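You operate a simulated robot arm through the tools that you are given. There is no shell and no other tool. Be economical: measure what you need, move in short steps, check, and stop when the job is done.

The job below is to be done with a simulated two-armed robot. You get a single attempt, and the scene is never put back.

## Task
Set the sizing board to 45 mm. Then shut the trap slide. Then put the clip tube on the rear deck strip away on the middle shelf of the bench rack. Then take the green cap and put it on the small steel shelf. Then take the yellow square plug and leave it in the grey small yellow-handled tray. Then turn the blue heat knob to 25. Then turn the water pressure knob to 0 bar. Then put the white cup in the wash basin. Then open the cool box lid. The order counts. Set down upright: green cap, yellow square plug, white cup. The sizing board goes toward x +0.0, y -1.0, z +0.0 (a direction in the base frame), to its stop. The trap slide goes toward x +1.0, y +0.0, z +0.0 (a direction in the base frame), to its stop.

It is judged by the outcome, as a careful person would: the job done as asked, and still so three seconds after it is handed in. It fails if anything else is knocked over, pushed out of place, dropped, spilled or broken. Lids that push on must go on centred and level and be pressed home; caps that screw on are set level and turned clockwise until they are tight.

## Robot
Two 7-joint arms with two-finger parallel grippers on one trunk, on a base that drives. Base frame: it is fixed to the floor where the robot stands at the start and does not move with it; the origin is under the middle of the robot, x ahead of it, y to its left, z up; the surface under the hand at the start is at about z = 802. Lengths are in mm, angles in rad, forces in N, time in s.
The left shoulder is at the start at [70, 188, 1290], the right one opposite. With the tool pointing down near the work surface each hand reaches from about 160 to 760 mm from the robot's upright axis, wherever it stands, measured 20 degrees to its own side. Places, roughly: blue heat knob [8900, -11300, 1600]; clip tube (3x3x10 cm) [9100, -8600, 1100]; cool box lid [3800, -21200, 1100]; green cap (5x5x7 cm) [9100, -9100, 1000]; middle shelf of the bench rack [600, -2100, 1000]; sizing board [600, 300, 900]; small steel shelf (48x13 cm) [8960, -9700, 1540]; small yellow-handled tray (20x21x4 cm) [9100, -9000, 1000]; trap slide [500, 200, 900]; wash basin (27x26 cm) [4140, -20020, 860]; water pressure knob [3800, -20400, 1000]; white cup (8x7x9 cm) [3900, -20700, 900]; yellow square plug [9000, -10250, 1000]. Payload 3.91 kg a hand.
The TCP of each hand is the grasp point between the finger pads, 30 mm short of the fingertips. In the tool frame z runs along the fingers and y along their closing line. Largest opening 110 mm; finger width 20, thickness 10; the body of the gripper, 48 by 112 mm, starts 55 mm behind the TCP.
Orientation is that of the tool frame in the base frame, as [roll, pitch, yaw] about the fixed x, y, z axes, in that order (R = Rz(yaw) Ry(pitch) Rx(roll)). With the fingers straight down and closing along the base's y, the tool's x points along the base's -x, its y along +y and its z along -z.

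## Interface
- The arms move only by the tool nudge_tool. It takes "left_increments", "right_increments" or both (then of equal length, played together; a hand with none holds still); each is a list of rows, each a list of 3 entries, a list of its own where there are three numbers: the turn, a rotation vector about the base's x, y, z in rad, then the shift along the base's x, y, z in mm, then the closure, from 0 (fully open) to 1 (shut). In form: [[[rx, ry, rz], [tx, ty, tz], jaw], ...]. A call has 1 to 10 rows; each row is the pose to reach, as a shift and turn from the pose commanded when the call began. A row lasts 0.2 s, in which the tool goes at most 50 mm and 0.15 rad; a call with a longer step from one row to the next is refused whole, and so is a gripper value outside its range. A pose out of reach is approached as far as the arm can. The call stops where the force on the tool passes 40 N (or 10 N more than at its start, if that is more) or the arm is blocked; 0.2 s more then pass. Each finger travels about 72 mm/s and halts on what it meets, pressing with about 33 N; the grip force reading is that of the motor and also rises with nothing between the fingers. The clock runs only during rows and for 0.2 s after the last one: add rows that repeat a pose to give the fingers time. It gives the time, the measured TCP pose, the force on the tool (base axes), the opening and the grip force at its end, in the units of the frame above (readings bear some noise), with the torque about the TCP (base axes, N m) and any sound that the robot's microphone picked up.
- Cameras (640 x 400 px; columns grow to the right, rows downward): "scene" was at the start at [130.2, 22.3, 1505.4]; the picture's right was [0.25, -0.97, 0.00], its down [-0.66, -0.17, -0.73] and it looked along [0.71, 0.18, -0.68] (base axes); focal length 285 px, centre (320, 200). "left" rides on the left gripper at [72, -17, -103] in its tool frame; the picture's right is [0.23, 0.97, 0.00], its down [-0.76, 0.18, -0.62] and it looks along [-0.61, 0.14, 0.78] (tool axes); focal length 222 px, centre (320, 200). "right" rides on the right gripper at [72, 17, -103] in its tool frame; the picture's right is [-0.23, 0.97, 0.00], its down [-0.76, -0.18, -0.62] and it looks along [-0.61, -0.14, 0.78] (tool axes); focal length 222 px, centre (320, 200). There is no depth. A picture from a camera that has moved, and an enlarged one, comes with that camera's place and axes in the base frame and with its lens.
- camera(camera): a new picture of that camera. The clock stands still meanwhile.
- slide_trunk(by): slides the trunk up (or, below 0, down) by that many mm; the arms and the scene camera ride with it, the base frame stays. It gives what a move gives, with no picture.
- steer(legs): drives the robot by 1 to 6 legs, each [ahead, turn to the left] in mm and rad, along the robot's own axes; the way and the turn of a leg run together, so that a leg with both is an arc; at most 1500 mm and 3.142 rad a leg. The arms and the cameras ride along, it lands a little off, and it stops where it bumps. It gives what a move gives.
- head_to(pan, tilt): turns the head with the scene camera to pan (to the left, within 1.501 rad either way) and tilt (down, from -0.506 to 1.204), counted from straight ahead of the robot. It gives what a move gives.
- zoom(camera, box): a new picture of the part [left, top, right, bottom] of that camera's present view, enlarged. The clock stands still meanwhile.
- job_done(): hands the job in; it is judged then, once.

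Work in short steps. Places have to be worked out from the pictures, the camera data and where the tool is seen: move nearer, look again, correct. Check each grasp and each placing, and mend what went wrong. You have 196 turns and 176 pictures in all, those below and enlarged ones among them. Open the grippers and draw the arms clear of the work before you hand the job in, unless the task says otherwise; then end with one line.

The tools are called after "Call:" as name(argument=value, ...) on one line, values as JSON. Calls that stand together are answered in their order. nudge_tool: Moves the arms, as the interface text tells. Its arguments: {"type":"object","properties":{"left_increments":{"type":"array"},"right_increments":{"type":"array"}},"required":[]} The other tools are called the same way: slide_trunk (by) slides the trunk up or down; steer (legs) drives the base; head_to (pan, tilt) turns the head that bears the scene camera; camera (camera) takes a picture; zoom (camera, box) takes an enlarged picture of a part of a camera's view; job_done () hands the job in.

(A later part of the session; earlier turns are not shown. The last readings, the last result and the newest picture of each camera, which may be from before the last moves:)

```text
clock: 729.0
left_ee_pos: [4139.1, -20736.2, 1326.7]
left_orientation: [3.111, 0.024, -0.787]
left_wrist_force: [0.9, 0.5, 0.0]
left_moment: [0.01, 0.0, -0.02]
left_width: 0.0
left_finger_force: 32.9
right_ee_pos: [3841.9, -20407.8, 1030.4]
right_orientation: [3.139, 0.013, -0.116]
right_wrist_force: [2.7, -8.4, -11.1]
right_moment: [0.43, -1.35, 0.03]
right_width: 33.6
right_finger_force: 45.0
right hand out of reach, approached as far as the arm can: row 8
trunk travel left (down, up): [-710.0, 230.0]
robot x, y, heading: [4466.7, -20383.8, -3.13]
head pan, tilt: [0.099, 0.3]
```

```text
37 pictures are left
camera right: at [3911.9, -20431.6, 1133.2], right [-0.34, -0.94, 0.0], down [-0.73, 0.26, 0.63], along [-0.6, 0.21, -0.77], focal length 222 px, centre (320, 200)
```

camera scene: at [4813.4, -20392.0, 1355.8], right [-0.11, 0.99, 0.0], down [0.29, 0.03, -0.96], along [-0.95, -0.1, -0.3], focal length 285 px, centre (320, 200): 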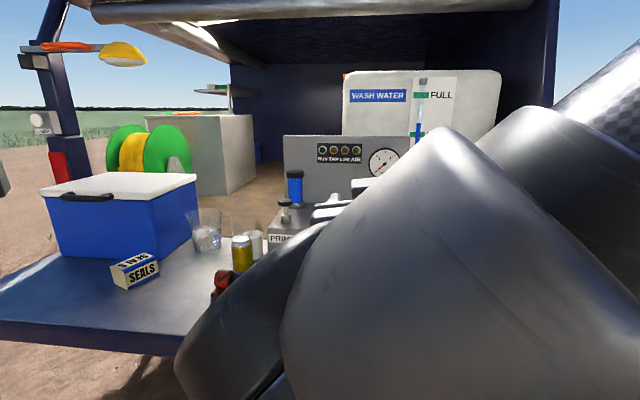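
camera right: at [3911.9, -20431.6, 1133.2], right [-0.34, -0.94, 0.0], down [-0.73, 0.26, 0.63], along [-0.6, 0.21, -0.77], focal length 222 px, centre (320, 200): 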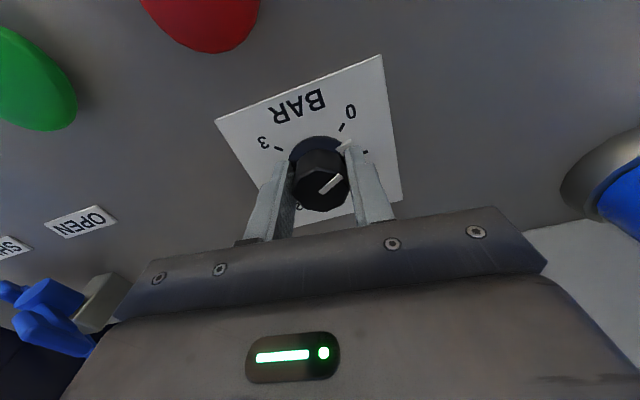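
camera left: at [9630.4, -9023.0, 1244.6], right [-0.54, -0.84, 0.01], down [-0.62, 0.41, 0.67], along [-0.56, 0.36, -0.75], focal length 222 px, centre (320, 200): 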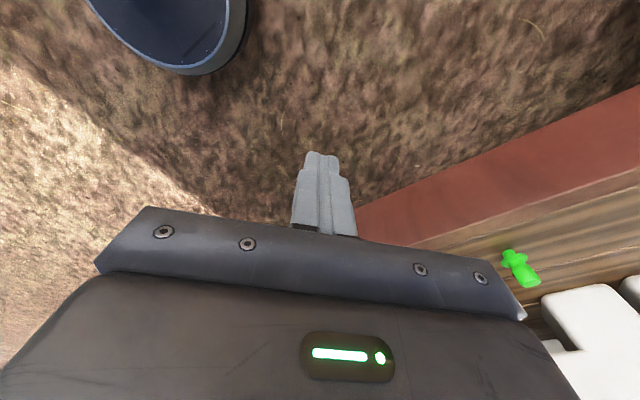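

About 158° done. I try the remaining ≈0.38 rad.

Call:
nudge_tool(right_increments=[[[0, 0, 0.13], [0, 0, 0], 1], [[0, 0, 0.26], [0, 0, 0], 1], [[0, 0, 0.38], [0, 0, 0], 1], [[0, 0, 0.38], [0, 0, 0], 1]])

Call:
zoom(camera="right", box=[200, 40, 420, 230])

```text
clock: 729.4
left_ee_pos: [4136.1, -20735.5, 1325.7]
left_orientation: [3.11, 0.023, -0.786]
left_wrist_force: [1.5, 0.1, -0.3]
left_moment: [-0.01, 0.0, 0.0]
left_width: 0.2
left_finger_force: 33.1
right_ee_pos: [3845.8, -20407.0, 1031.5]
right_orientation: [3.138, 0.037, -0.038]
right_wrist_force: [-21.3, -6.3, -20.7]
right_moment: [-0.12, 0.73, 0.03]
right_width: 32.6
right_finger_force: 45.1
right hand out of reach, approached as far as the arm can: row 1
trunk travel left (down, up): [-710.0, 230.0]
robot x, y, heading: [4468.8, -20387.8, -3.13]
head pan, tilt: [0.099, 0.3]
stopped in row 1 (right hand): the force on the tool passed its limit at 51 N (the readings are from after the stop); the commanded pose is now the measured one
```

```text
2.11 times, centred on (310, 135) of right
camera zoom: at [3920.1, -20426.0, 1131.7], right [-0.26, -0.96, 0.01], down [-0.73, 0.21, 0.65], along [-0.63, 0.16, -0.76], focal length 468 px, centre (341, 337)
```

zoom: 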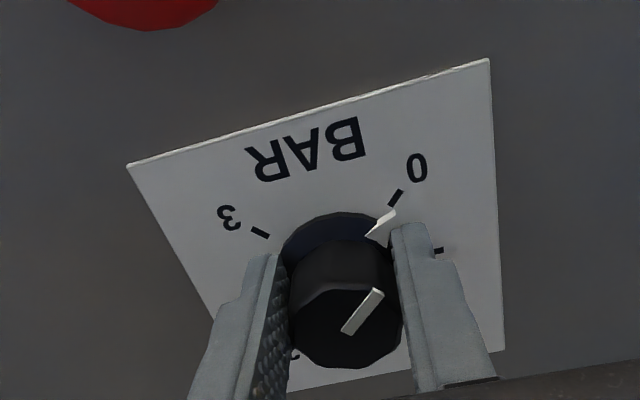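

About 15° remain. I regrip: open, rotate the hand back 0.6 rad, close, and turn again.

Call:
nudge_tool(right_increments=[[[0, 0, 0], [0, 0, 0], 0.4], [[0, 0, 0], [0, 0, 0], 0.4], [[0, -0.03, -0.15], [-4, 0, 3], 0.4], [[0, -0.037, -0.3], [-8, 0, 3], 0.4], [[0, -0.037, -0.45], [-9, 0, 3], 0.4], [[0, -0.037, -0.6], [-9, 0, 3], 0.4], [[0, -0.037, -0.7], [-9, 0, 3], 0.4], [[0, -0.037, -0.7], [-9, 0, 3], 1], [[0, -0.037, -0.7], [-9, 0, 3], 1], [[0, -0.037, -0.7], [-9, 0, 3], 1]])

Call:
nudge_tool(right_increments=[[[0, 0, 0.1], [0, 0, 0], 1], [[0, 0, 0.2], [0, 0, 0], 1], [[0, 0, 0.3], [0, 0, 0], 1], [[0, 0, 0.38], [0, 0, 0], 1]])

Call:
nudge_tool(right_increments=[[[0, 0, 0], [0, 0, 0], 0.6], [[0, 0, 0], [0, 0, 0], 0.4], [[0, 0, 0], [0, 0, 0], 0.4], [[0, 0, 0], [0, 0, 30], 0.4], [[0, 0, 0], [15, 0, 70], 0.4], [[0, 0, 0], [30, 0, 110], 0.4]])

Call:
zoom(camera="right", box=[200, 30, 440, 200])

```text
refused: row 3 steps farther than a row can; nothing moved
```

```text
clock: 729.7
left_ee_pos: [4136.1, -20737.2, 1326.3]
left_orientation: [3.11, 0.022, -0.783]
left_wrist_force: [0.6, 0.8, -0.1]
left_moment: [-0.01, 0.02, 0.0]
left_width: 0.4
left_finger_force: 33.2
right_ee_pos: [3844.6, -20407.1, 1032.0]
right_orientation: [3.139, 0.047, -0.029]
right_wrist_force: [-16.3, -5.4, -17.3]
right_moment: [0.53, 0.66, 0.01]
right_width: 32.7
right_finger_force: 44.9
right hand out of reach, approached as far as the arm can: row 1
trunk travel left (down, up): [-710.0, 230.0]
robot x, y, heading: [4465.5, -20387.0, -3.128]
head pan, tilt: [0.099, 0.3]
stopped in row 1 (right hand): the force on the tool passed its limit at 46 N (the readings are from after the stop); the commanded pose is now the measured one
```

```text
clock: 731.1
left_ee_pos: [4142.3, -20735.0, 1327.8]
left_orientation: [3.104, 0.025, -0.784]
left_wrist_force: [0.3, 0.0, -0.3]
left_moment: [0.01, 0.03, 0.04]
left_width: 0.0
left_finger_force: 33.1
right_ee_pos: [3882.0, -20406.6, 1147.9]
right_orientation: [3.136, 0.046, -0.028]
right_wrist_force: [0.2, 0.3, 0.2]
right_moment: [-0.01, 0.01, 0.03]
right_width: 66.2
right_finger_force: 0.1
trunk travel left (down, up): [-710.0, 230.0]
robot x, y, heading: [4465.5, -20387.4, -3.128]
head pan, tilt: [0.099, 0.3]
```

```text
2.35 times, centred on (320, 115) of right
camera zoom: at [3958.2, -20424.2, 1246.3], right [-0.25, -0.97, 0.02], down [-0.73, 0.2, 0.66], along [-0.64, 0.16, -0.75], focal length 523 px, centre (320, 400)
```

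zoom: 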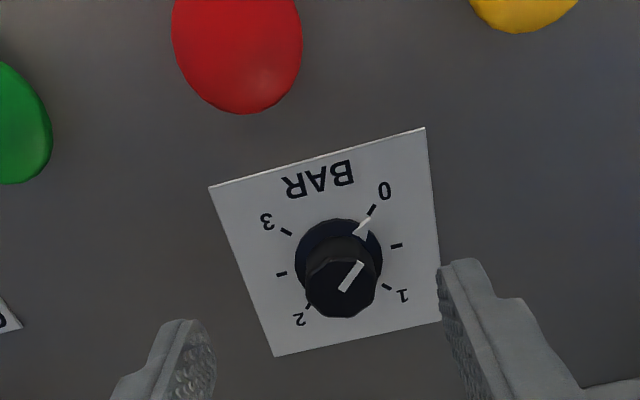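

Pointer is ~3° short of 0. I do a small corrective regrip: rotate back 0.5, descend, close, turn +0.06.

Call:
nudge_tool(right_increments=[[[0, -0.02, -0.13], [-15, 0, 0], 0.4], [[0, -0.046, -0.26], [-30, 0, 0], 0.4], [[0, -0.046, -0.39], [-45, 1, 0], 0.4], [[0, -0.046, -0.5], [-45, 1, -35], 0.4], [[0, -0.046, -0.5], [-45, 1, -70], 0.4], [[0, -0.046, -0.5], [-45, 1, -100], 0.4], [[0, -0.046, -0.5], [-45, 1, -112], 0.4], [[0, -0.046, -0.5], [-45, 1, -112], 0.4]])

Call:
nudge_tool(right_increments=[[[0, 0, 0], [0, 0, 0], 0.7], [[0, 0, 0], [0, 0, 0], 1], [[0, 0, 0], [0, 0, 0], 1], [[0, 0, 0.06], [0, 0, 0], 1], [[0, 0, 0.06], [0, 0, 0], 1], [[0, 0, 0.06], [0, 0, 0], 0.6], [[0, 0, 0.06], [0, 0, 0], 0.4], [[0, 0, 0.06], [0, 0, 0], 0.4], [[0, 0, 0.06], [10, 0, 45], 0.4], [[0, 0, 0.06], [30, 0, 90], 0.4]])

Call:
zoom(camera="right", box=[200, 30, 440, 200])

```text
clock: 732.9
left_ee_pos: [4140.5, -20734.9, 1326.9]
left_orientation: [3.105, 0.025, -0.785]
left_wrist_force: [0.3, 0.4, -0.1]
left_moment: [-0.05, -0.01, 0.0]
left_width: 0.1
left_finger_force: 33.6
right_ee_pos: [3834.5, -20406.3, 1035.1]
right_orientation: [-3.134, 0.003, -0.529]
right_wrist_force: [0.9, 0.5, 0.1]
right_moment: [0.0, -0.04, 0.02]
right_width: 65.9
right_finger_force: 0.1
right hand out of reach, approached as far as the arm can: row 3
trunk travel left (down, up): [-710.0, 230.0]
robot x, y, heading: [4470.3, -20384.5, -3.129]
head pan, tilt: [0.099, 0.3]
```

```text
clock: 735.1
left_ee_pos: [4143.4, -20734.6, 1328.1]
left_orientation: [3.106, 0.027, -0.784]
left_wrist_force: [1.1, 0.3, 0.6]
left_moment: [0.04, 0.0, 0.01]
left_width: 0.0
left_finger_force: 33.1
right_ee_pos: [3868.5, -20403.5, 1124.5]
right_orientation: [-3.133, 0.002, -0.468]
right_wrist_force: [0.9, -0.1, -0.6]
right_moment: [0.04, 0.05, 0.0]
right_width: 65.8
right_finger_force: 0.1
trunk travel left (down, up): [-710.0, 230.0]
robot x, y, heading: [4466.9, -20392.7, -3.131]
head pan, tilt: [0.099, 0.3]
```

```text
2.35 times, centred on (320, 115) of right
camera zoom: at [3924.4, -20451.2, 1226.5], right [-0.64, -0.77, -0.01], down [-0.6, 0.5, 0.63], along [-0.48, 0.41, -0.78], focal length 523 px, centre (320, 400)
```

zoom: 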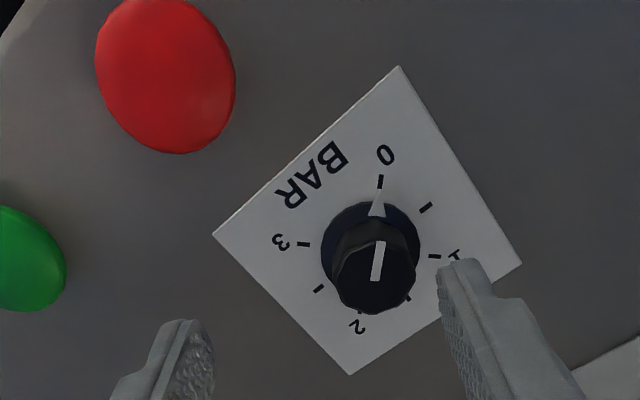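

The pointer is right on 0. Next the white cup, estimated near [3905,−20722]; I reposition the base to y≈−20700.

Call:
steer(legs=[[-300, 0], [0, 1.571], [315, 0], [0, -1.571], [270, 0]])

Call:
camera(camera="right")

```text
clock: 748.1
left_ee_pos: [4160.6, -21037.1, 1327.9]
left_orientation: [3.107, 0.026, -0.818]
left_wrist_force: [0.2, -1.2, -0.5]
left_moment: [-0.02, 0.03, 0.04]
left_width: 0.0
left_finger_force: 33.3
right_ee_pos: [3895.8, -20695.0, 1124.3]
right_orientation: [-3.132, 0.003, -0.5]
right_wrist_force: [-0.1, 0.3, -0.9]
right_moment: [0.01, -0.02, -0.02]
right_width: 66.2
right_finger_force: 0.0
trunk travel left (down, up): [-710.0, 230.0]
robot x, y, heading: [4495.9, -20699.9, 3.122]
head pan, tilt: [0.099, 0.3]
```

```text
33 pictures are left
camera right: at [3950.9, -20745.8, 1226.1], right [-0.67, -0.74, -0.01], down [-0.58, 0.52, 0.63], along [-0.46, 0.42, -0.78], focal length 222 px, centre (320, 200)
```

right: 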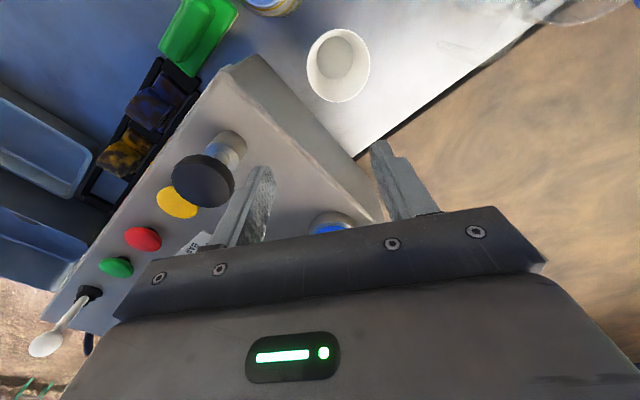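

The cup stands close to the unit and the can, so I'll grip its free wall with one finger inside. I move the open fingers above the wall point [3896,−20766].

Call:
nudge_tool(right_increments=[[[0, 0, 0], [0, -20, -25], 0.5], [[0, 0, 0], [0, -45, -50], 0.5], [[0, 0, 0], [0, -70, -75], 0.5], [[0, 0, 0], [0, -71, -105], 0.5], [[0, 0, 0], [0, -71, -105], 0.5]])

Call:
camera(camera="right")

```text
clock: 749.3
left_ee_pos: [4159.6, -21036.4, 1326.6]
left_orientation: [3.107, 0.024, -0.819]
left_wrist_force: [0.6, 0.0, -0.2]
left_moment: [-0.01, -0.01, -0.01]
left_width: 0.2
left_finger_force: 32.6
right_ee_pos: [3905.2, -20755.3, 1025.8]
right_orientation: [-3.132, 0.003, -0.504]
right_wrist_force: [-0.1, 0.6, -0.1]
right_moment: [0.01, 0.01, 0.02]
right_width: 55.0
right_finger_force: 0.0
right hand out of reach, approached as far as the arm can: row 3, 4, 5
trunk travel left (down, up): [-710.0, 230.0]
robot x, y, heading: [4500.5, -20700.5, 3.116]
head pan, tilt: [0.099, 0.3]
```

```text
32 pictures are left
camera right: at [3959.0, -20805.8, 1128.5], right [-0.67, -0.74, -0.01], down [-0.58, 0.52, 0.63], along [-0.46, 0.42, -0.78], focal length 222 px, centre (320, 200)
```

right: 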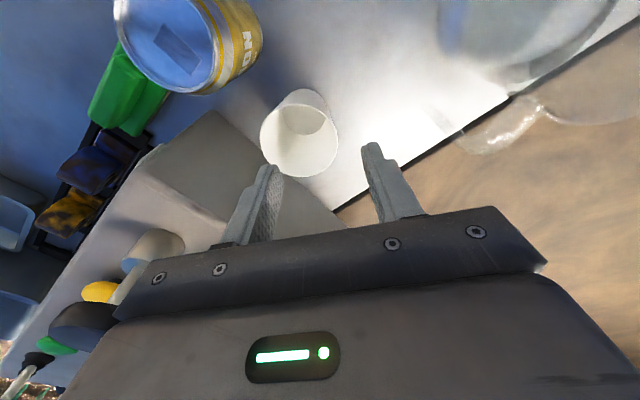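

Rim centre is [3909,−20735], z≈927. I drive 30 mm closer and set the fingers astride the wall at [3892,−20767].

Call:
steer(legs=[[30, 0]])

Call:
nudge_tool(right_increments=[[[0, 0, 0], [8, -6, -10], 0.5], [[0, 0, 0], [15, -12, -30], 0.5], [[0, 0, 0], [15, -12, -45], 0.5], [[0, 0, 0], [15, -12, -60], 0.5]])

Call:
camera(camera="right")

```text
clock: 750.1
left_ee_pos: [4136.2, -21035.7, 1330.3]
left_orientation: [3.103, 0.03, -0.818]
left_wrist_force: [0.7, -0.8, -0.3]
left_moment: [-0.02, 0.09, 0.01]
left_width: 0.0
left_finger_force: 33.0
right_ee_pos: [3879.5, -20755.8, 1029.8]
right_orientation: [-3.135, 0.007, -0.5]
right_wrist_force: [0.9, -0.8, 1.1]
right_moment: [0.03, 0.06, -0.01]
right_width: 54.9
right_finger_force: 0.0
trunk travel left (down, up): [-710.0, 230.0]
robot x, y, heading: [4468.1, -20696.6, 3.123]
head pan, tilt: [0.099, 0.3]
```

```text
clock: 751.1
left_ee_pos: [4129.2, -21035.9, 1329.3]
left_orientation: [3.105, 0.025, -0.819]
left_wrist_force: [0.5, -0.1, 0.7]
left_moment: [0.01, 0.01, 0.02]
left_width: 0.0
left_finger_force: 32.5
right_ee_pos: [3889.0, -20766.5, 965.4]
right_orientation: [-3.132, 0.003, -0.503]
right_wrist_force: [-0.3, 0.4, -0.1]
right_moment: [0.01, 0.03, -0.01]
right_width: 55.1
right_finger_force: 0.0
trunk travel left (down, up): [-710.0, 230.0]
robot x, y, heading: [4468.3, -20698.7, 3.114]
head pan, tilt: [0.099, 0.3]
```

```text
31 pictures are left
camera right: at [3944.4, -20817.7, 1068.7], right [-0.67, -0.74, -0.01], down [-0.58, 0.52, 0.63], along [-0.46, 0.42, -0.78], focal length 222 px, centre (320, 200)
```

right: 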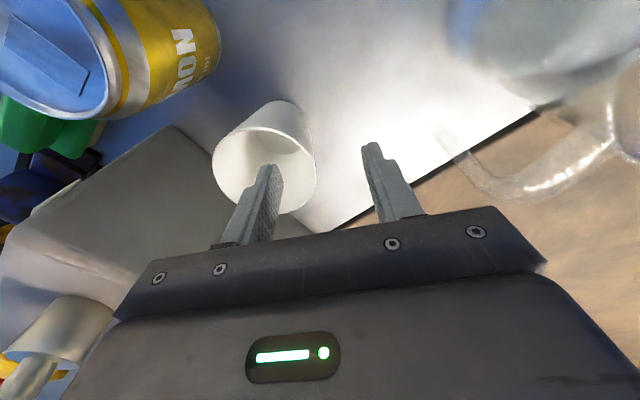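

The left finger is inside the rim and the right one outside. I descend 48 mm and close on the wall.

Call:
nudge_tool(right_increments=[[[0, 0, 0], [1, 0, -16], 0.5], [[0, 0, 0], [2, 0, -32], 0.5], [[0, 0, 0], [2, 0, -48], 0.5], [[0, 0, 0], [2, 0, -48], 0.7], [[0, 0, 0], [2, 0, -48], 1], [[0, 0, 0], [2, 0, -48], 1], [[0, 0, 0], [2, 0, -48], 1]])

Call:
camera(camera="right")

```text
clock: 752.7
left_ee_pos: [4132.7, -21034.3, 1330.4]
left_orientation: [3.102, 0.027, -0.82]
left_wrist_force: [0.4, -0.3, -0.1]
left_moment: [0.01, 0.01, 0.03]
left_width: 0.1
left_finger_force: 32.9
right_ee_pos: [3890.8, -20764.6, 921.1]
right_orientation: [-3.136, 0.006, -0.504]
right_wrist_force: [1.1, 7.2, 24.4]
right_moment: [1.57, -0.7, 0.14]
right_width: 5.3
right_finger_force: 33.6
trunk travel left (down, up): [-710.0, 230.0]
robot x, y, heading: [4468.0, -20703.5, 3.119]
head pan, tilt: [0.099, 0.3]
```

```text
30 pictures are left
camera right: at [3946.3, -20815.1, 1023.3], right [-0.67, -0.74, 0.0], down [-0.58, 0.52, 0.63], along [-0.47, 0.42, -0.78], focal length 222 px, centre (320, 200)
```

right: 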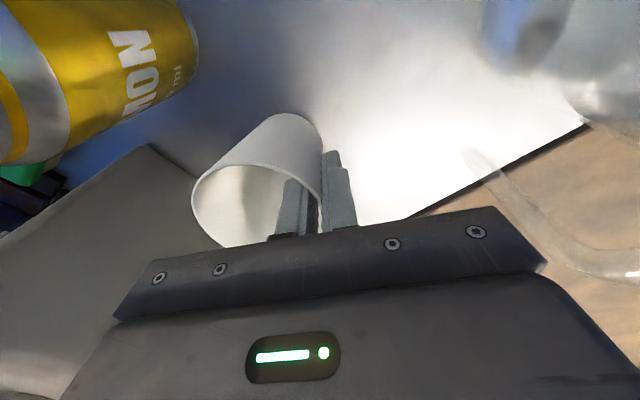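

The wall is gripped (5 mm). Lift straight up and check.

Call:
nudge_tool(right_increments=[[[0, 0, 0], [0, 0, 12], 1], [[0, 0, 0], [0, 0, 35], 1], [[0, 0, 0], [0, 0, 70], 1], [[0, 0, 0], [0, 0, 110], 1], [[0, 0, 0], [0, 0, 150], 1], [[0, 0, 0], [10, 0, 180], 1], [[0, 0, 0], [20, 0, 200], 1]])

Call:
camera(camera="right")

```text
clock: 754.3
left_ee_pos: [4131.5, -21035.1, 1327.7]
left_orientation: [3.104, 0.026, -0.819]
left_wrist_force: [-0.3, 0.4, -0.4]
left_moment: [0.02, 0.02, 0.01]
left_width: 0.0
left_finger_force: 32.8
right_ee_pos: [3906.9, -20757.7, 1114.4]
right_orientation: [-3.134, -0.019, -0.524]
right_wrist_force: [-0.3, -0.3, -0.6]
right_moment: [0.0, 0.03, 0.0]
right_width: 4.1
right_finger_force: 33.1
trunk travel left (down, up): [-710.0, 230.0]
robot x, y, heading: [4473.0, -20703.3, 3.116]
head pan, tilt: [0.099, 0.3]
```

```text
29 pictures are left
camera right: at [3958.3, -20806.6, 1217.8], right [-0.68, -0.73, -0.01], down [-0.58, 0.54, 0.61], along [-0.44, 0.42, -0.79], focal length 222 px, centre (320, 200)
```

right: 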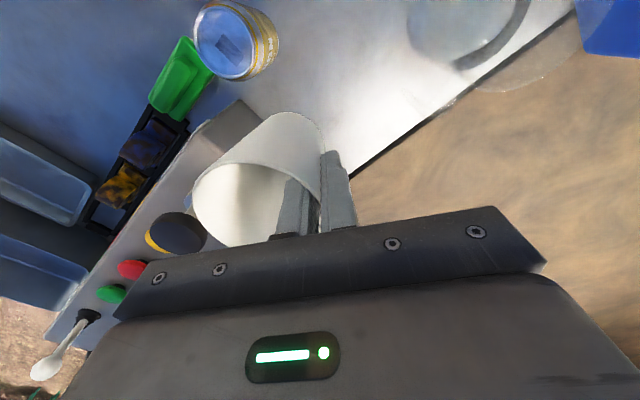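

The cup is lifted cleanly, the can undisturbed. I back well away, shift to y≈−20045 and approach the basin.

Call:
steer(legs=[[-530, 0], [0, -1.55], [655, 0], [0, 1.571], [330, 0]])

Call:
camera(camera="right")

Call:
head_to(pan=-0.25, tilt=0.55)

Call:
camera(camera="scene")

```text
clock: 769.9
left_ee_pos: [4339.6, -20426.2, 1329.1]
left_orientation: [3.105, 0.026, -0.759]
left_wrist_force: [1.2, -0.2, -0.1]
left_moment: [0.04, 0.04, -0.03]
left_width: 0.1
left_finger_force: 33.1
right_ee_pos: [4096.2, -20163.2, 1125.1]
right_orientation: [3.135, -0.01, -0.464]
right_wrist_force: [-0.1, -0.3, -0.8]
right_moment: [0.04, 0.02, -0.01]
right_width: 3.1
right_finger_force: 33.0
trunk travel left (down, up): [-710.0, 230.0]
robot x, y, heading: [4654.2, -20068.3, -3.1]
head pan, tilt: [0.099, 0.3]
```

```text
28 pictures are left
camera right: at [4152.7, -20208.2, 1227.7], right [-0.64, -0.77, 0.01], down [-0.61, 0.51, 0.61], along [-0.48, 0.39, -0.79], focal length 222 px, centre (320, 200)
```

right: 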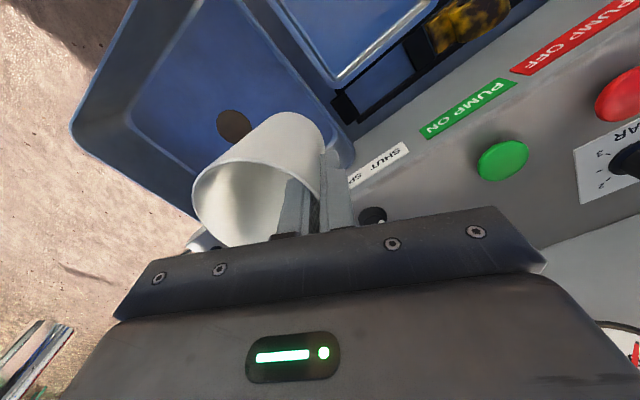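

```text
clock: 770.8
left_ee_pos: [4337.5, -20425.8, 1328.5]
left_orientation: [3.107, 0.026, -0.759]
left_wrist_force: [-0.4, 0.1, -0.5]
left_moment: [-0.02, 0.02, 0.01]
left_width: 0.0
left_finger_force: 33.2
right_ee_pos: [4093.4, -20161.6, 1123.2]
right_orientation: [3.133, -0.012, -0.466]
right_wrist_force: [-0.8, -0.2, -0.5]
right_moment: [-0.01, -0.01, 0.02]
right_width: 3.1
right_finger_force: 32.8
trunk travel left (down, up): [-710.0, 230.0]
robot x, y, heading: [4654.9, -20069.2, -3.102]
head pan, tilt: [-0.25, 0.55]
```

```text
27 pictures are left
camera scene: at [4515.6, -20052.4, 1432.8], right [0.21, 0.98, 0.0], down [0.51, -0.11, -0.85], along [-0.83, 0.18, -0.52], focal length 285 px, centre (320, 200)
```

scene: 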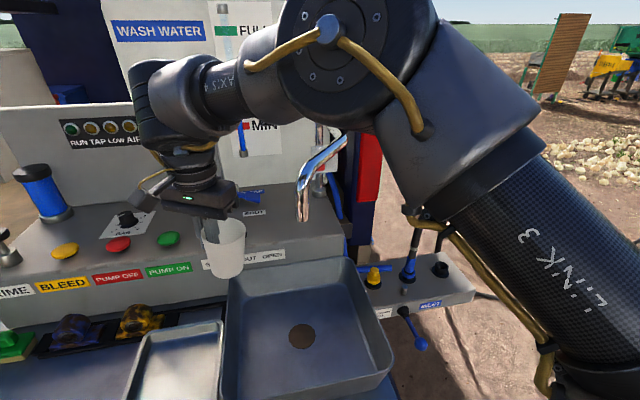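

The basin spans x≈3991–4278, y≈−20125…−19860, floor z≈850, with the tap at the back. I bring the cup over its front half, keeping clear of the spout.

Call:
nudge_tool(right_increments=[[[0, 0, 0], [40, 0, -10], 1], [[0, 0, 0], [80, 0, -30], 1], [[0, 0, 0], [85, 20, -60], 1], [[0, 0, 0], [85, 50, -85], 1], [[0, 0, 0], [83, 85, -90], 1], [[0, 0, 0], [81, 115, -90], 1], [[0, 0, 0], [80, 132, -90], 1], [[0, 0, 0], [80, 132, -90], 1]])

Call:
camera(camera="scene")

```text
clock: 772.6
left_ee_pos: [4340.1, -20437.0, 1325.1]
left_orientation: [3.113, 0.035, -0.759]
left_wrist_force: [-0.3, -0.2, -0.4]
left_moment: [-0.02, 0.01, 0.04]
left_width: 0.0
left_finger_force: 33.2
right_ee_pos: [4180.0, -20041.6, 1034.6]
right_orientation: [3.141, -0.009, -0.458]
right_wrist_force: [0.0, -0.1, -1.3]
right_moment: [0.01, 0.05, 0.01]
right_width: 3.1
right_finger_force: 32.8
trunk travel left (down, up): [-710.0, 230.0]
robot x, y, heading: [4656.2, -20070.2, -3.096]
head pan, tilt: [-0.25, 0.55]
```

```text
26 pictures are left
camera scene: at [4518.1, -20068.8, 1433.4], right [0.21, 0.98, 0.01], down [0.51, -0.1, -0.85], along [-0.83, 0.18, -0.52], focal length 285 px, centre (320, 200)
```

scene: 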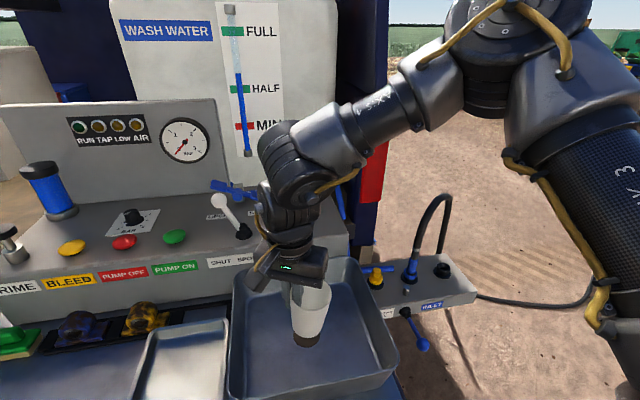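

The cup hangs over the basin. I lower it to just above the floor, then by small steps.

Call:
nudge_tool(right_increments=[[[0, 0, 0], [0, 5, -25], 1], [[0, 0, 0], [0, 10, -50], 1], [[0, 0, 0], [0, 10, -75], 1], [[0, 0, 0], [0, 10, -88], 1]])

Call:
nudge_tool(right_increments=[[[0, 0, 0], [0, 0, -4], 1], [[0, 0, 0], [0, 0, -8], 1]])

Call:
zoom(camera="scene", box=[210, 220, 410, 400])

```text
clock: 773.6
left_ee_pos: [4352.2, -20419.9, 1333.6]
left_orientation: [3.093, 0.032, -0.761]
left_wrist_force: [0.5, -1.2, 0.3]
left_moment: [0.05, -0.01, 0.0]
left_width: 0.1
left_finger_force: 33.4
right_ee_pos: [4187.3, -20013.2, 950.5]
right_orientation: [3.131, -0.001, -0.469]
right_wrist_force: [-0.2, -0.3, -0.9]
right_moment: [0.0, -0.01, 0.02]
right_width: 2.9
right_finger_force: 33.1
trunk travel left (down, up): [-710.0, 230.0]
robot x, y, heading: [4654.0, -20070.5, -3.108]
head pan, tilt: [-0.25, 0.55]
```

```text
clock: 774.2
left_ee_pos: [4355.5, -20422.2, 1332.4]
left_orientation: [3.094, 0.035, -0.758]
left_wrist_force: [-0.6, -0.8, 0.0]
left_moment: [-0.05, -0.01, -0.01]
left_width: 0.2
left_finger_force: 33.4
right_ee_pos: [4187.3, -20018.2, 943.8]
right_orientation: [3.125, 0.0, -0.461]
right_wrist_force: [0.2, -0.6, 0.0]
right_moment: [0.03, 0.01, 0.0]
right_width: 2.9
right_finger_force: 32.7
trunk travel left (down, up): [-710.0, 230.0]
robot x, y, heading: [4650.7, -20070.6, -3.108]
head pan, tilt: [-0.25, 0.55]
```

```text
2.22 times, centred on (310, 310) of scene
camera zoom: at [4535.0, -20047.1, 1434.8], right [0.21, 0.98, -0.01], down [0.5, -0.11, -0.86], along [-0.84, 0.18, -0.51], focal length 633 px, centre (342, -44)
```

zoom: 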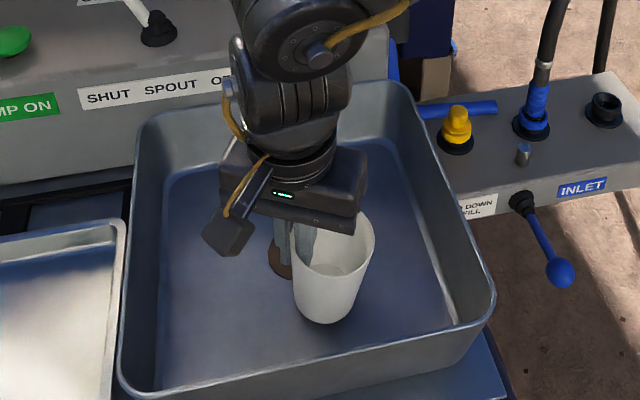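

No contact yet; continue down.

Call:
nudge_tool(right_increments=[[[0, 0, 0], [0, 0, -5], 1], [[0, 0, 0], [0, 0, -10], 1]])

Call:
nudge_tool(right_increments=[[[0, 0, 0], [0, 0, -4], 1], [[0, 0, 0], [0, 0, -8], 1]])

Call:
nudge_tool(right_increments=[[[0, 0, 0], [0, 0, -4], 1], [[0, 0, 0], [0, 0, -8], 1]])

```text
clock: 774.8
left_ee_pos: [4357.6, -20424.0, 1333.1]
left_orientation: [3.094, 0.035, -0.758]
left_wrist_force: [0.5, -0.7, 0.4]
left_moment: [-0.01, 0.01, 0.03]
left_width: 0.0
left_finger_force: 33.3
right_ee_pos: [4190.2, -20020.5, 935.6]
right_orientation: [3.125, 0.003, -0.461]
right_wrist_force: [0.0, -0.2, -1.0]
right_moment: [-0.01, -0.02, -0.01]
right_width: 3.2
right_finger_force: 33.5
trunk travel left (down, up): [-710.0, 230.0]
robot x, y, heading: [4655.5, -20072.5, -3.106]
head pan, tilt: [-0.25, 0.55]
```

```text
clock: 775.4
left_ee_pos: [4357.7, -20424.6, 1334.0]
left_orientation: [3.095, 0.038, -0.758]
left_wrist_force: [-0.4, 0.3, 0.3]
left_moment: [0.01, -0.03, -0.01]
left_width: 0.2
left_finger_force: 32.6
right_ee_pos: [4189.0, -20020.1, 929.0]
right_orientation: [3.125, 0.005, -0.463]
right_wrist_force: [1.3, 0.3, 20.3]
right_moment: [0.97, -0.51, -0.04]
right_width: 2.8
right_finger_force: 32.9
trunk travel left (down, up): [-710.0, 230.0]
robot x, y, heading: [4654.5, -20068.8, -3.102]
head pan, tilt: [-0.25, 0.55]
```

```text
clock: 775.8
left_ee_pos: [4355.9, -20422.6, 1332.3]
left_orientation: [3.092, 0.037, -0.758]
left_wrist_force: [1.0, 1.1, 1.0]
left_moment: [-0.07, 0.04, 0.03]
left_width: 0.1
left_finger_force: 32.7
right_ee_pos: [4190.4, -20021.2, 928.9]
right_orientation: [3.119, 0.005, -0.454]
right_wrist_force: [2.4, 4.1, 27.1]
right_moment: [1.45, -0.81, 0.11]
right_width: 4.1
right_finger_force: 33.1
trunk travel left (down, up): [-710.0, 230.0]
robot x, y, heading: [4655.0, -20070.1, -3.105]
head pan, tilt: [-0.25, 0.55]
stopped in row 2 (right hand): the force on the tool passed its limit at 47 N (the readings are from after the stop); the commanded pose is now the measured one
```

In contact. I ease up 2 mm, open, and lift straight out.

Call:
nudge_tool(right_increments=[[[0, 0, 0], [0, 0, 2], 1], [[0, 0, 0], [0, 0, 2], 0.8], [[0, 0, 0], [0, 0, 2], 0.6], [[0, 0, 0], [0, 0, 2], 0.6], [[0, 0, 0], [0, 0, 30], 0.6], [[0, 0, 0], [0, 0, 70], 0.6], [[0, 0, 0], [0, 0, 115], 0.6], [[0, 0, 0], [20, 0, 150], 0.6], [[0, 0, 0], [50, 0, 180], 0.6]])

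Call:
zoom(camera="scene", box=[210, 200, 450, 400])

```text
clock: 777.7
left_ee_pos: [4335.4, -20426.5, 1329.0]
left_orientation: [3.104, 0.03, -0.76]
left_wrist_force: [-0.4, 0.8, 1.0]
left_moment: [0.03, 0.0, 0.0]
left_width: 0.0
left_finger_force: 33.1
right_ee_pos: [4199.4, -20020.9, 1072.7]
right_orientation: [3.138, -0.02, -0.465]
right_wrist_force: [-0.3, 0.4, 1.0]
right_moment: [0.0, -0.03, 0.0]
right_width: 44.3
right_finger_force: 0.1
trunk travel left (down, up): [-710.0, 230.0]
robot x, y, heading: [4655.0, -20069.4, -3.1]
head pan, tilt: [-0.25, 0.55]
stopped in row 9 (right hand): the force on the tool passed its limit at 99 N (the readings are from after the stop); the commanded pose is now the measured one
```

```text
2.00 times, centred on (330, 300) of scene
camera zoom: at [4513.0, -20052.6, 1433.4], right [0.21, 0.98, 0.0], down [0.51, -0.11, -0.85], along [-0.83, 0.18, -0.52], focal length 570 px, centre (300, 0)
```

zoom: 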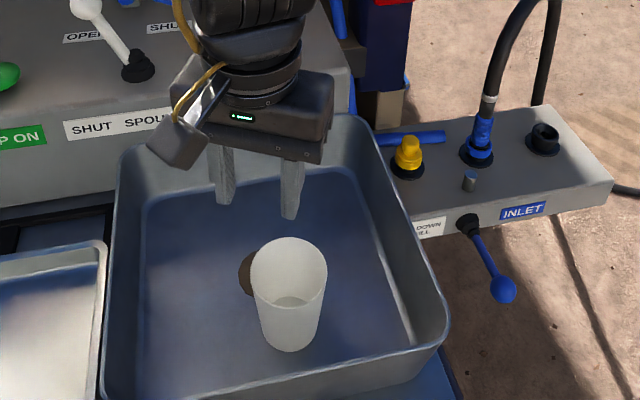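

The cup stands upright in the basin. The hand met something while rising; I look before moving on.

Call:
camera(camera="scene")

Call:
camera(camera="right")

```text
23 pictures are left
camera scene: at [4513.0, -20052.6, 1433.4], right [0.21, 0.98, 0.0], down [0.51, -0.11, -0.85], along [-0.83, 0.18, -0.52], focal length 285 px, centre (320, 200)
```

scene: 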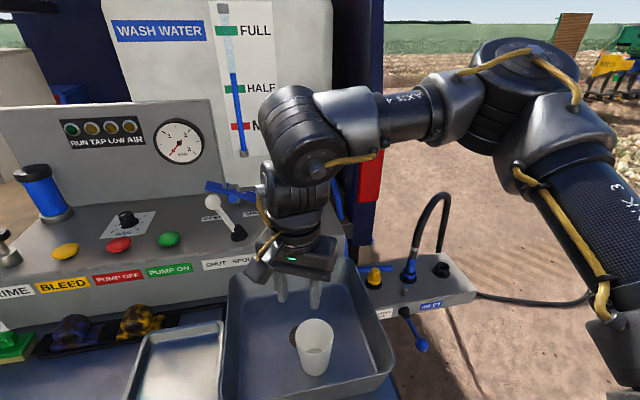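

```text
22 pictures are left
camera right: at [4254.8, -20068.1, 1176.5], right [-0.64, -0.77, 0.0], down [-0.61, 0.51, 0.61], along [-0.47, 0.39, -0.79], focal length 222 px, centre (320, 200)
```

right: 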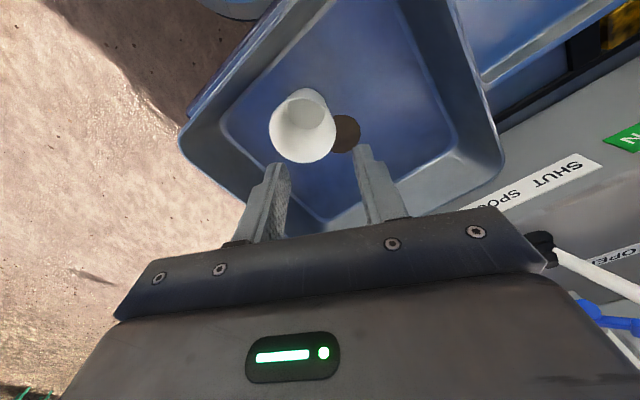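

I enlarge around the wrist to find the tap.

Call:
zoom(camera="scene", box=[200, 80, 400, 290])

```text
1.90 times, centred on (300, 185) of scene
camera zoom: at [4513.0, -20052.6, 1433.4], right [0.21, 0.98, 0.0], down [0.51, -0.11, -0.85], along [-0.83, 0.18, -0.52], focal length 543 px, centre (358, 229)
```

zoom: 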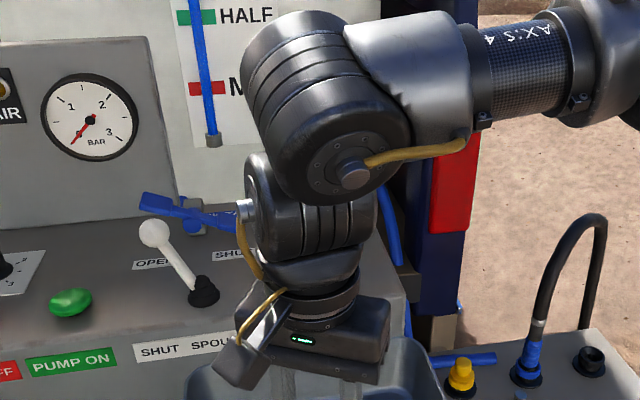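

The tap spout likely sits above the gripper body. I lower 15 mm and withdraw toward the robot (+x), well above the cup.

Call:
nudge_tool(right_increments=[[[0, 0, 0], [0, 0, -15], 0.6], [[0, 0, 0], [15, -6, -18], 0.6], [[0, 0, 0], [35, -14, -18], 0.6], [[0, 0, 0], [60, -20, -18], 0.6], [[0, 0, 0], [90, -25, -18], 0.6]])

Call:
camera(camera="scene")

```text
clock: 778.9
left_ee_pos: [4337.5, -20426.2, 1327.3]
left_orientation: [3.106, 0.03, -0.761]
left_wrist_force: [-0.8, -0.8, 0.2]
left_moment: [-0.02, 0.03, -0.04]
left_width: 0.0
left_finger_force: 33.1
right_ee_pos: [4294.4, -20048.6, 1054.7]
right_orientation: [3.136, -0.019, -0.461]
right_wrist_force: [-0.1, -1.0, -0.3]
right_moment: [0.01, -0.01, 0.02]
right_width: 43.9
right_finger_force: 0.0
trunk travel left (down, up): [-710.0, 230.0]
robot x, y, heading: [4650.3, -20072.9, -3.106]
head pan, tilt: [-0.25, 0.55]
```

```text
20 pictures are left
camera scene: at [4516.3, -20053.3, 1433.1], right [0.21, 0.98, 0.0], down [0.51, -0.11, -0.85], along [-0.83, 0.18, -0.52], focal length 285 px, centre (320, 200)
```

scene: 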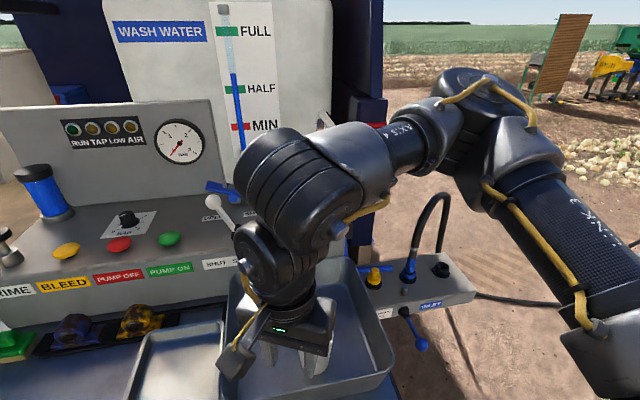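

The hand is out and the tap seems fine. I now back off and go to the cool box at y≈−21280, then look.

Call:
steer(legs=[[-450, 0], [0, 1.535], [1210, 0], [0, -1.571], [350, 0]])

Call:
head_to(pan=0.25, tilt=0.35)

Call:
camera(camera="scene")

```text
clock: 796.7
left_ee_pos: [4467.2, -21643.7, 1327.4]
left_orientation: [3.104, 0.03, -0.734]
left_wrist_force: [-0.1, 0.1, -0.1]
left_moment: [0.01, 0.03, 0.01]
left_width: 0.0
left_finger_force: 32.8
right_ee_pos: [4412.2, -21268.5, 1056.1]
right_orientation: [3.137, -0.017, -0.435]
right_wrist_force: [0.1, -0.1, 0.9]
right_moment: [0.02, 0.01, -0.02]
right_width: 44.0
right_finger_force: 0.1
trunk travel left (down, up): [-710.0, 230.0]
robot x, y, heading: [4771.9, -21279.4, -3.075]
head pan, tilt: [-0.25, 0.55]
```

```text
clock: 797.6
left_ee_pos: [4466.3, -21644.0, 1327.8]
left_orientation: [3.104, 0.029, -0.733]
left_wrist_force: [-0.4, -0.7, 0.3]
left_moment: [0.0, -0.03, -0.06]
left_width: 0.2
left_finger_force: 32.9
right_ee_pos: [4411.7, -21268.0, 1053.9]
right_orientation: [3.136, -0.017, -0.435]
right_wrist_force: [1.0, -0.3, 1.0]
right_moment: [0.02, -0.06, 0.0]
right_width: 43.8
right_finger_force: 0.0
trunk travel left (down, up): [-710.0, 230.0]
robot x, y, heading: [4773.2, -21280.4, -3.07]
head pan, tilt: [0.25, 0.351]
```

```text
19 pictures are left
camera scene: at [4634.5, -21311.9, 1451.1], right [-0.31, 0.95, 0.0], down [0.33, 0.11, -0.94], along [-0.89, -0.29, -0.34], focal length 285 px, centre (320, 200)
```

scene: 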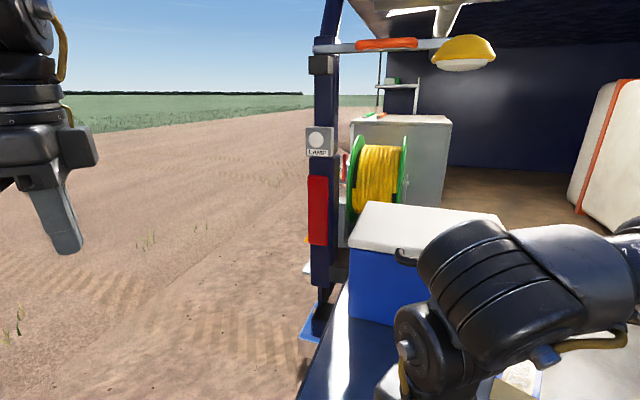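

Cool box lid: x≈3570–3955, y≈−21455…−20995, z≈1060, handle at the front middle (y≈−21250). I bring the closed hand horizontal while extending toward it.

Call:
nudge_tool(right_increments=[[[0, 0.15, 0], [-20, 2, 0], 1], [[0, 0.3, 0], [-40, 4, 0], 1], [[0, 0.45, 0], [-60, 6, 0], 1], [[0, 0.6, 0], [-80, 8, -5], 1], [[0, 0.75, 0], [-100, 10, -10], 1], [[0, 0.9, 0], [-120, 12, -15], 1], [[0, 1.05, 0], [-140, 14, -20], 1], [[0, 1.2, 0], [-160, 16, -25], 1], [[0, 1.35, 0], [-180, 18, -35], 1], [[0, 1.5, 0], [-200, 20, -45], 1]])

Call:
steer(legs=[[0, -0.07]])

Call:
camera(camera="scene")

```text
clock: 799.8
left_ee_pos: [4464.7, -21647.0, 1325.4]
left_orientation: [3.106, 0.03, -0.732]
left_wrist_force: [0.2, 0.4, 0.5]
left_moment: [0.03, 0.0, -0.03]
left_width: 0.0
left_finger_force: 32.9
right_ee_pos: [4125.9, -21280.1, 1055.9]
right_orientation: [1.828, 1.124, -1.317]
right_wrist_force: [-1.0, -0.9, -0.5]
right_moment: [0.02, -0.02, 0.0]
right_width: 0.2
right_finger_force: 32.9
right hand out of reach, approached as far as the arm can: row 8, 9, 10
trunk travel left (down, up): [-710.0, 230.0]
robot x, y, heading: [4771.1, -21282.5, -3.075]
head pan, tilt: [0.25, 0.351]
```

```text
clock: 800.6
left_ee_pos: [4442.8, -21623.3, 1327.2]
left_orientation: [3.106, 0.03, -0.804]
left_wrist_force: [0.7, -0.6, -0.3]
left_moment: [0.0, 0.04, 0.04]
left_width: 0.2
left_finger_force: 32.5
right_ee_pos: [4131.7, -21234.5, 1056.6]
right_orientation: [1.83, 1.123, -1.388]
right_wrist_force: [0.4, -0.1, 0.6]
right_moment: [0.02, -0.03, 0.0]
right_width: 0.1
right_finger_force: 33.3
trunk travel left (down, up): [-710.0, 230.0]
robot x, y, heading: [4775.4, -21281.9, 3.137]
head pan, tilt: [0.25, 0.351]
```

```text
18 pictures are left
camera scene: at [4633.5, -21304.1, 1451.2], right [-0.25, 0.97, 0.0], down [0.33, 0.09, -0.94], along [-0.91, -0.23, -0.34], focal length 285 px, centre (320, 200)
```

scene: 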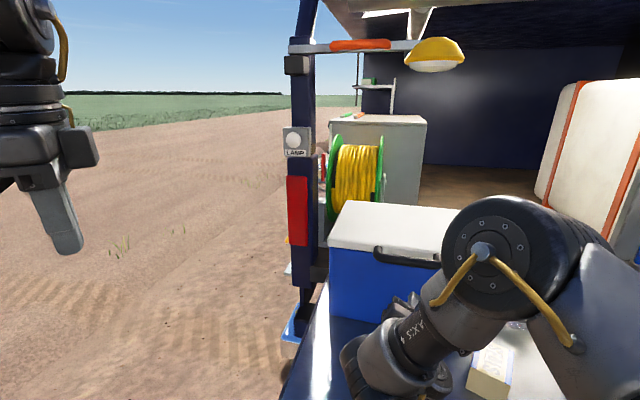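

The handle bar runs y≈−21324…−21162 at x≈3960, z≈1063. I lower the closed fingers to z≈1018 and drive 130 mm so they sit just under it.

Call:
nudge_tool(right_increments=[[[0, 0.05, 0], [0, -2, -20], 1], [[0, 0.1, 0], [0, -5, -40], 1], [[0, 0.1, 0], [0, -5, -40], 1]])

Call:
steer(legs=[[130, 0]])

Call:
camera(camera="right")

Call:
camera(camera="scene")

```text
clock: 801.5
left_ee_pos: [4441.9, -21621.3, 1327.2]
left_orientation: [3.106, 0.029, -0.802]
left_wrist_force: [-0.2, 0.1, 0.5]
left_moment: [-0.05, 0.03, 0.0]
left_width: 0.0
left_finger_force: 32.6
right_ee_pos: [4099.3, -21257.9, 1024.2]
right_orientation: [1.603, 1.128, -1.593]
right_wrist_force: [0.3, 0.1, -0.2]
right_moment: [0.05, -0.04, 0.0]
right_width: 0.0
right_finger_force: 32.9
right hand out of reach, approached as far as the arm can: row 1, 2, 3
trunk travel left (down, up): [-710.0, 230.0]
robot x, y, heading: [4775.8, -21279.2, 3.144]
head pan, tilt: [0.25, 0.351]
```

```text
clock: 802.6
left_ee_pos: [4352.5, -21620.5, 1325.7]
left_orientation: [3.109, 0.025, -0.806]
left_wrist_force: [-0.2, 0.4, 0.2]
left_moment: [-0.05, -0.01, -0.01]
left_width: 0.0
left_finger_force: 33.1
right_ee_pos: [4014.3, -21259.3, 1024.0]
right_orientation: [1.617, 1.139, -1.576]
right_wrist_force: [2.5, -2.5, 0.1]
right_moment: [-0.02, 0.0, 0.1]
right_width: 0.0
right_finger_force: 32.8
trunk travel left (down, up): [-710.0, 230.0]
robot x, y, heading: [4691.6, -21278.9, 3.137]
head pan, tilt: [0.25, 0.351]
stopped in leg 1: the force on the tool passed its limit at 319 N (the readings are from after the stop); the commanded pose is now the measured one
```

```text
17 pictures are left
camera right: at [4117.4, -21308.1, 965.6], right [-0.05, -0.79, 0.61], down [0.63, 0.45, 0.63], along [-0.77, 0.42, 0.48], focal length 222 px, centre (320, 200)
```

right: 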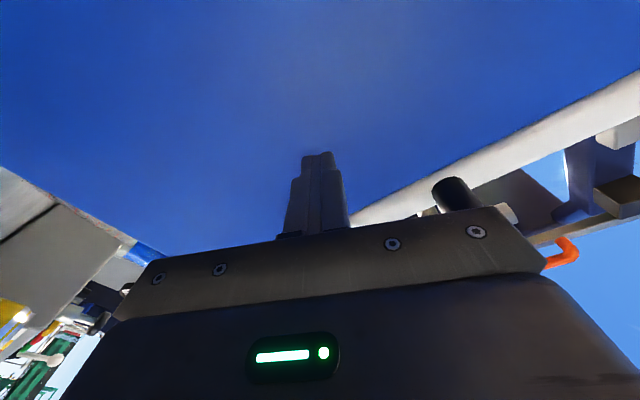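

```text
16 pictures are left
camera scene: at [4545.9, -21301.2, 1451.1], right [-0.24, 0.97, 0.0], down [0.33, 0.08, -0.94], along [-0.91, -0.23, -0.34], focal length 285 px, centre (320, 200)
```

scene: 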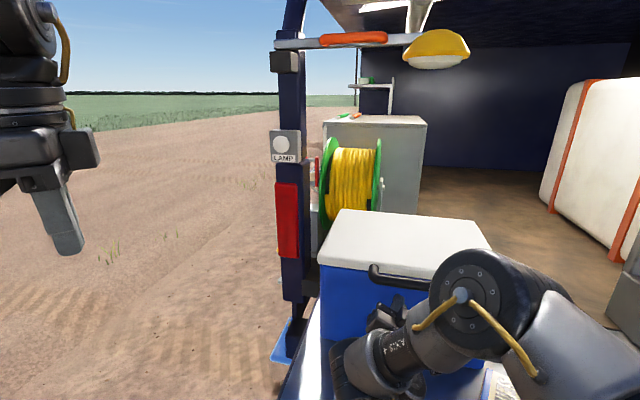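

The box front is at x≈3984 and the lid lip at z≈1081. I ease back 4 mm and lift the closed fingers under the lip, following the lid's arc.

Call:
nudge_tool(right_increments=[[[0, 0, 0], [5, 0, 5], 1], [[0, 0, 0], [4, 0, 25], 1], [[0, 0, 0], [4, 0, 45], 1], [[0, 0, 0], [2, 0, 65], 1], [[0, 0, 0], [-1, 0, 85], 1], [[0, 0, 0], [-5, 0, 105], 1], [[0, 0, 0], [-9, 0, 125], 1], [[0, 0, 0], [-14, 0, 145], 1]])

Call:
camera(camera="scene")

```text
clock: 804.4
left_ee_pos: [4352.6, -21621.2, 1325.5]
left_orientation: [3.109, 0.027, -0.805]
left_wrist_force: [-0.1, 0.5, -0.3]
left_moment: [0.04, 0.01, 0.01]
left_width: 0.4
left_finger_force: 33.1
right_ee_pos: [4001.5, -21258.3, 1169.2]
right_orientation: [1.619, 1.141, -1.578]
right_wrist_force: [0.2, -1.2, 0.5]
right_moment: [0.04, -0.01, -0.02]
right_width: 0.0
right_finger_force: 33.1
right hand out of reach, approached as far as the arm can: row 1
trunk travel left (down, up): [-710.0, 230.0]
robot x, y, heading: [4683.3, -21283.2, 3.135]
head pan, tilt: [0.25, 0.351]
```

```text
15 pictures are left
camera scene: at [4546.1, -21301.4, 1451.2], right [-0.24, 0.97, 0.0], down [0.33, 0.08, -0.94], along [-0.91, -0.23, -0.34], focal length 285 px, centre (320, 200)
```

scene: 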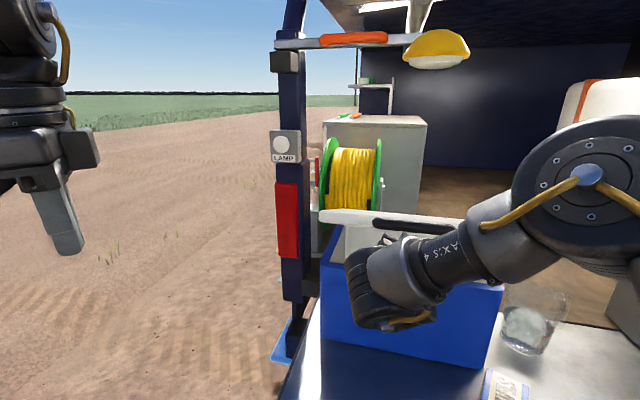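

The lid is lifting. I drive 80 mm forward to get deeper under it, then raise the trunk 200.

Call:
steer(legs=[[80, 0]])

Call:
slide_trunk(by=200)

Call:
steer(legs=[[110, 0]])

Call:
camera(camera="scene")

```text
clock: 805.4
left_ee_pos: [4278.6, -21621.0, 1329.0]
left_orientation: [3.104, 0.031, -0.804]
left_wrist_force: [1.4, 0.9, 1.2]
left_moment: [0.01, 0.04, 0.02]
left_width: 0.2
left_finger_force: 33.5
right_ee_pos: [3928.2, -21259.7, 1172.5]
right_orientation: [1.605, 1.14, -1.591]
right_wrist_force: [1.1, 0.2, 0.9]
right_moment: [0.0, -0.04, 0.01]
right_width: 0.2
right_finger_force: 33.1
trunk travel left (down, up): [-710.0, 230.0]
robot x, y, heading: [4606.4, -21281.4, 3.14]
head pan, tilt: [0.25, 0.351]
```

```text
clock: 807.6
left_ee_pos: [4259.4, -21621.4, 1522.8]
left_orientation: [3.116, 0.022, -0.806]
left_wrist_force: [0.6, -0.2, 1.1]
left_moment: [0.04, 0.0, -0.01]
left_width: 0.3
left_finger_force: 32.6
right_ee_pos: [3910.5, -21257.9, 1358.8]
right_orientation: [1.653, 1.142, -1.544]
right_wrist_force: [-23.3, -1.4, -31.6]
right_moment: [0.14, -0.88, -0.04]
right_width: 0.0
right_finger_force: 33.1
trunk travel left (down, up): [-910.0, 30.0]
robot x, y, heading: [4607.5, -21282.7, 3.135]
head pan, tilt: [0.25, 0.351]
```

```text
clock: 808.7
left_ee_pos: [4196.5, -21620.1, 1527.0]
left_orientation: [3.107, 0.028, -0.805]
left_wrist_force: [0.2, 0.6, 0.0]
left_moment: [0.02, -0.08, -0.04]
left_width: 0.0
left_finger_force: 32.9
right_ee_pos: [3844.1, -21257.6, 1390.1]
right_orientation: [1.502, 1.144, -1.679]
right_wrist_force: [18.9, 0.1, 42.1]
right_moment: [0.23, 1.05, -0.1]
right_width: 0.2
right_finger_force: 33.1
trunk travel left (down, up): [-910.0, 30.0]
robot x, y, heading: [4523.6, -21280.2, 3.138]
head pan, tilt: [0.25, 0.351]
stopped in leg 1: the force on the tool passed its limit at 60 N (the readings are from after the stop); the commanded pose is now the measured one
```

```text
14 pictures are left
camera scene: at [4390.3, -21300.5, 1652.0], right [-0.24, 0.97, 0.0], down [0.33, 0.08, -0.94], along [-0.91, -0.23, -0.34], focal length 285 px, centre (320, 200)
```

scene: 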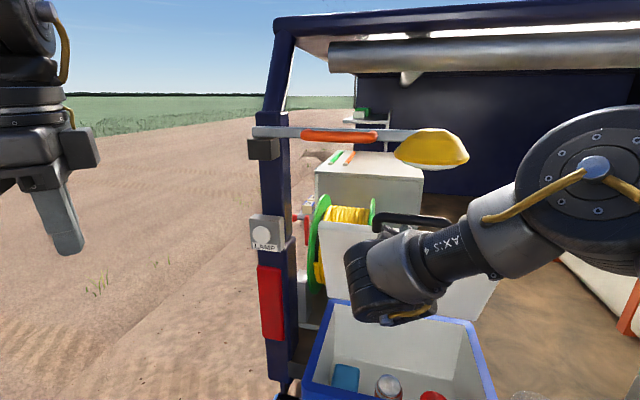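

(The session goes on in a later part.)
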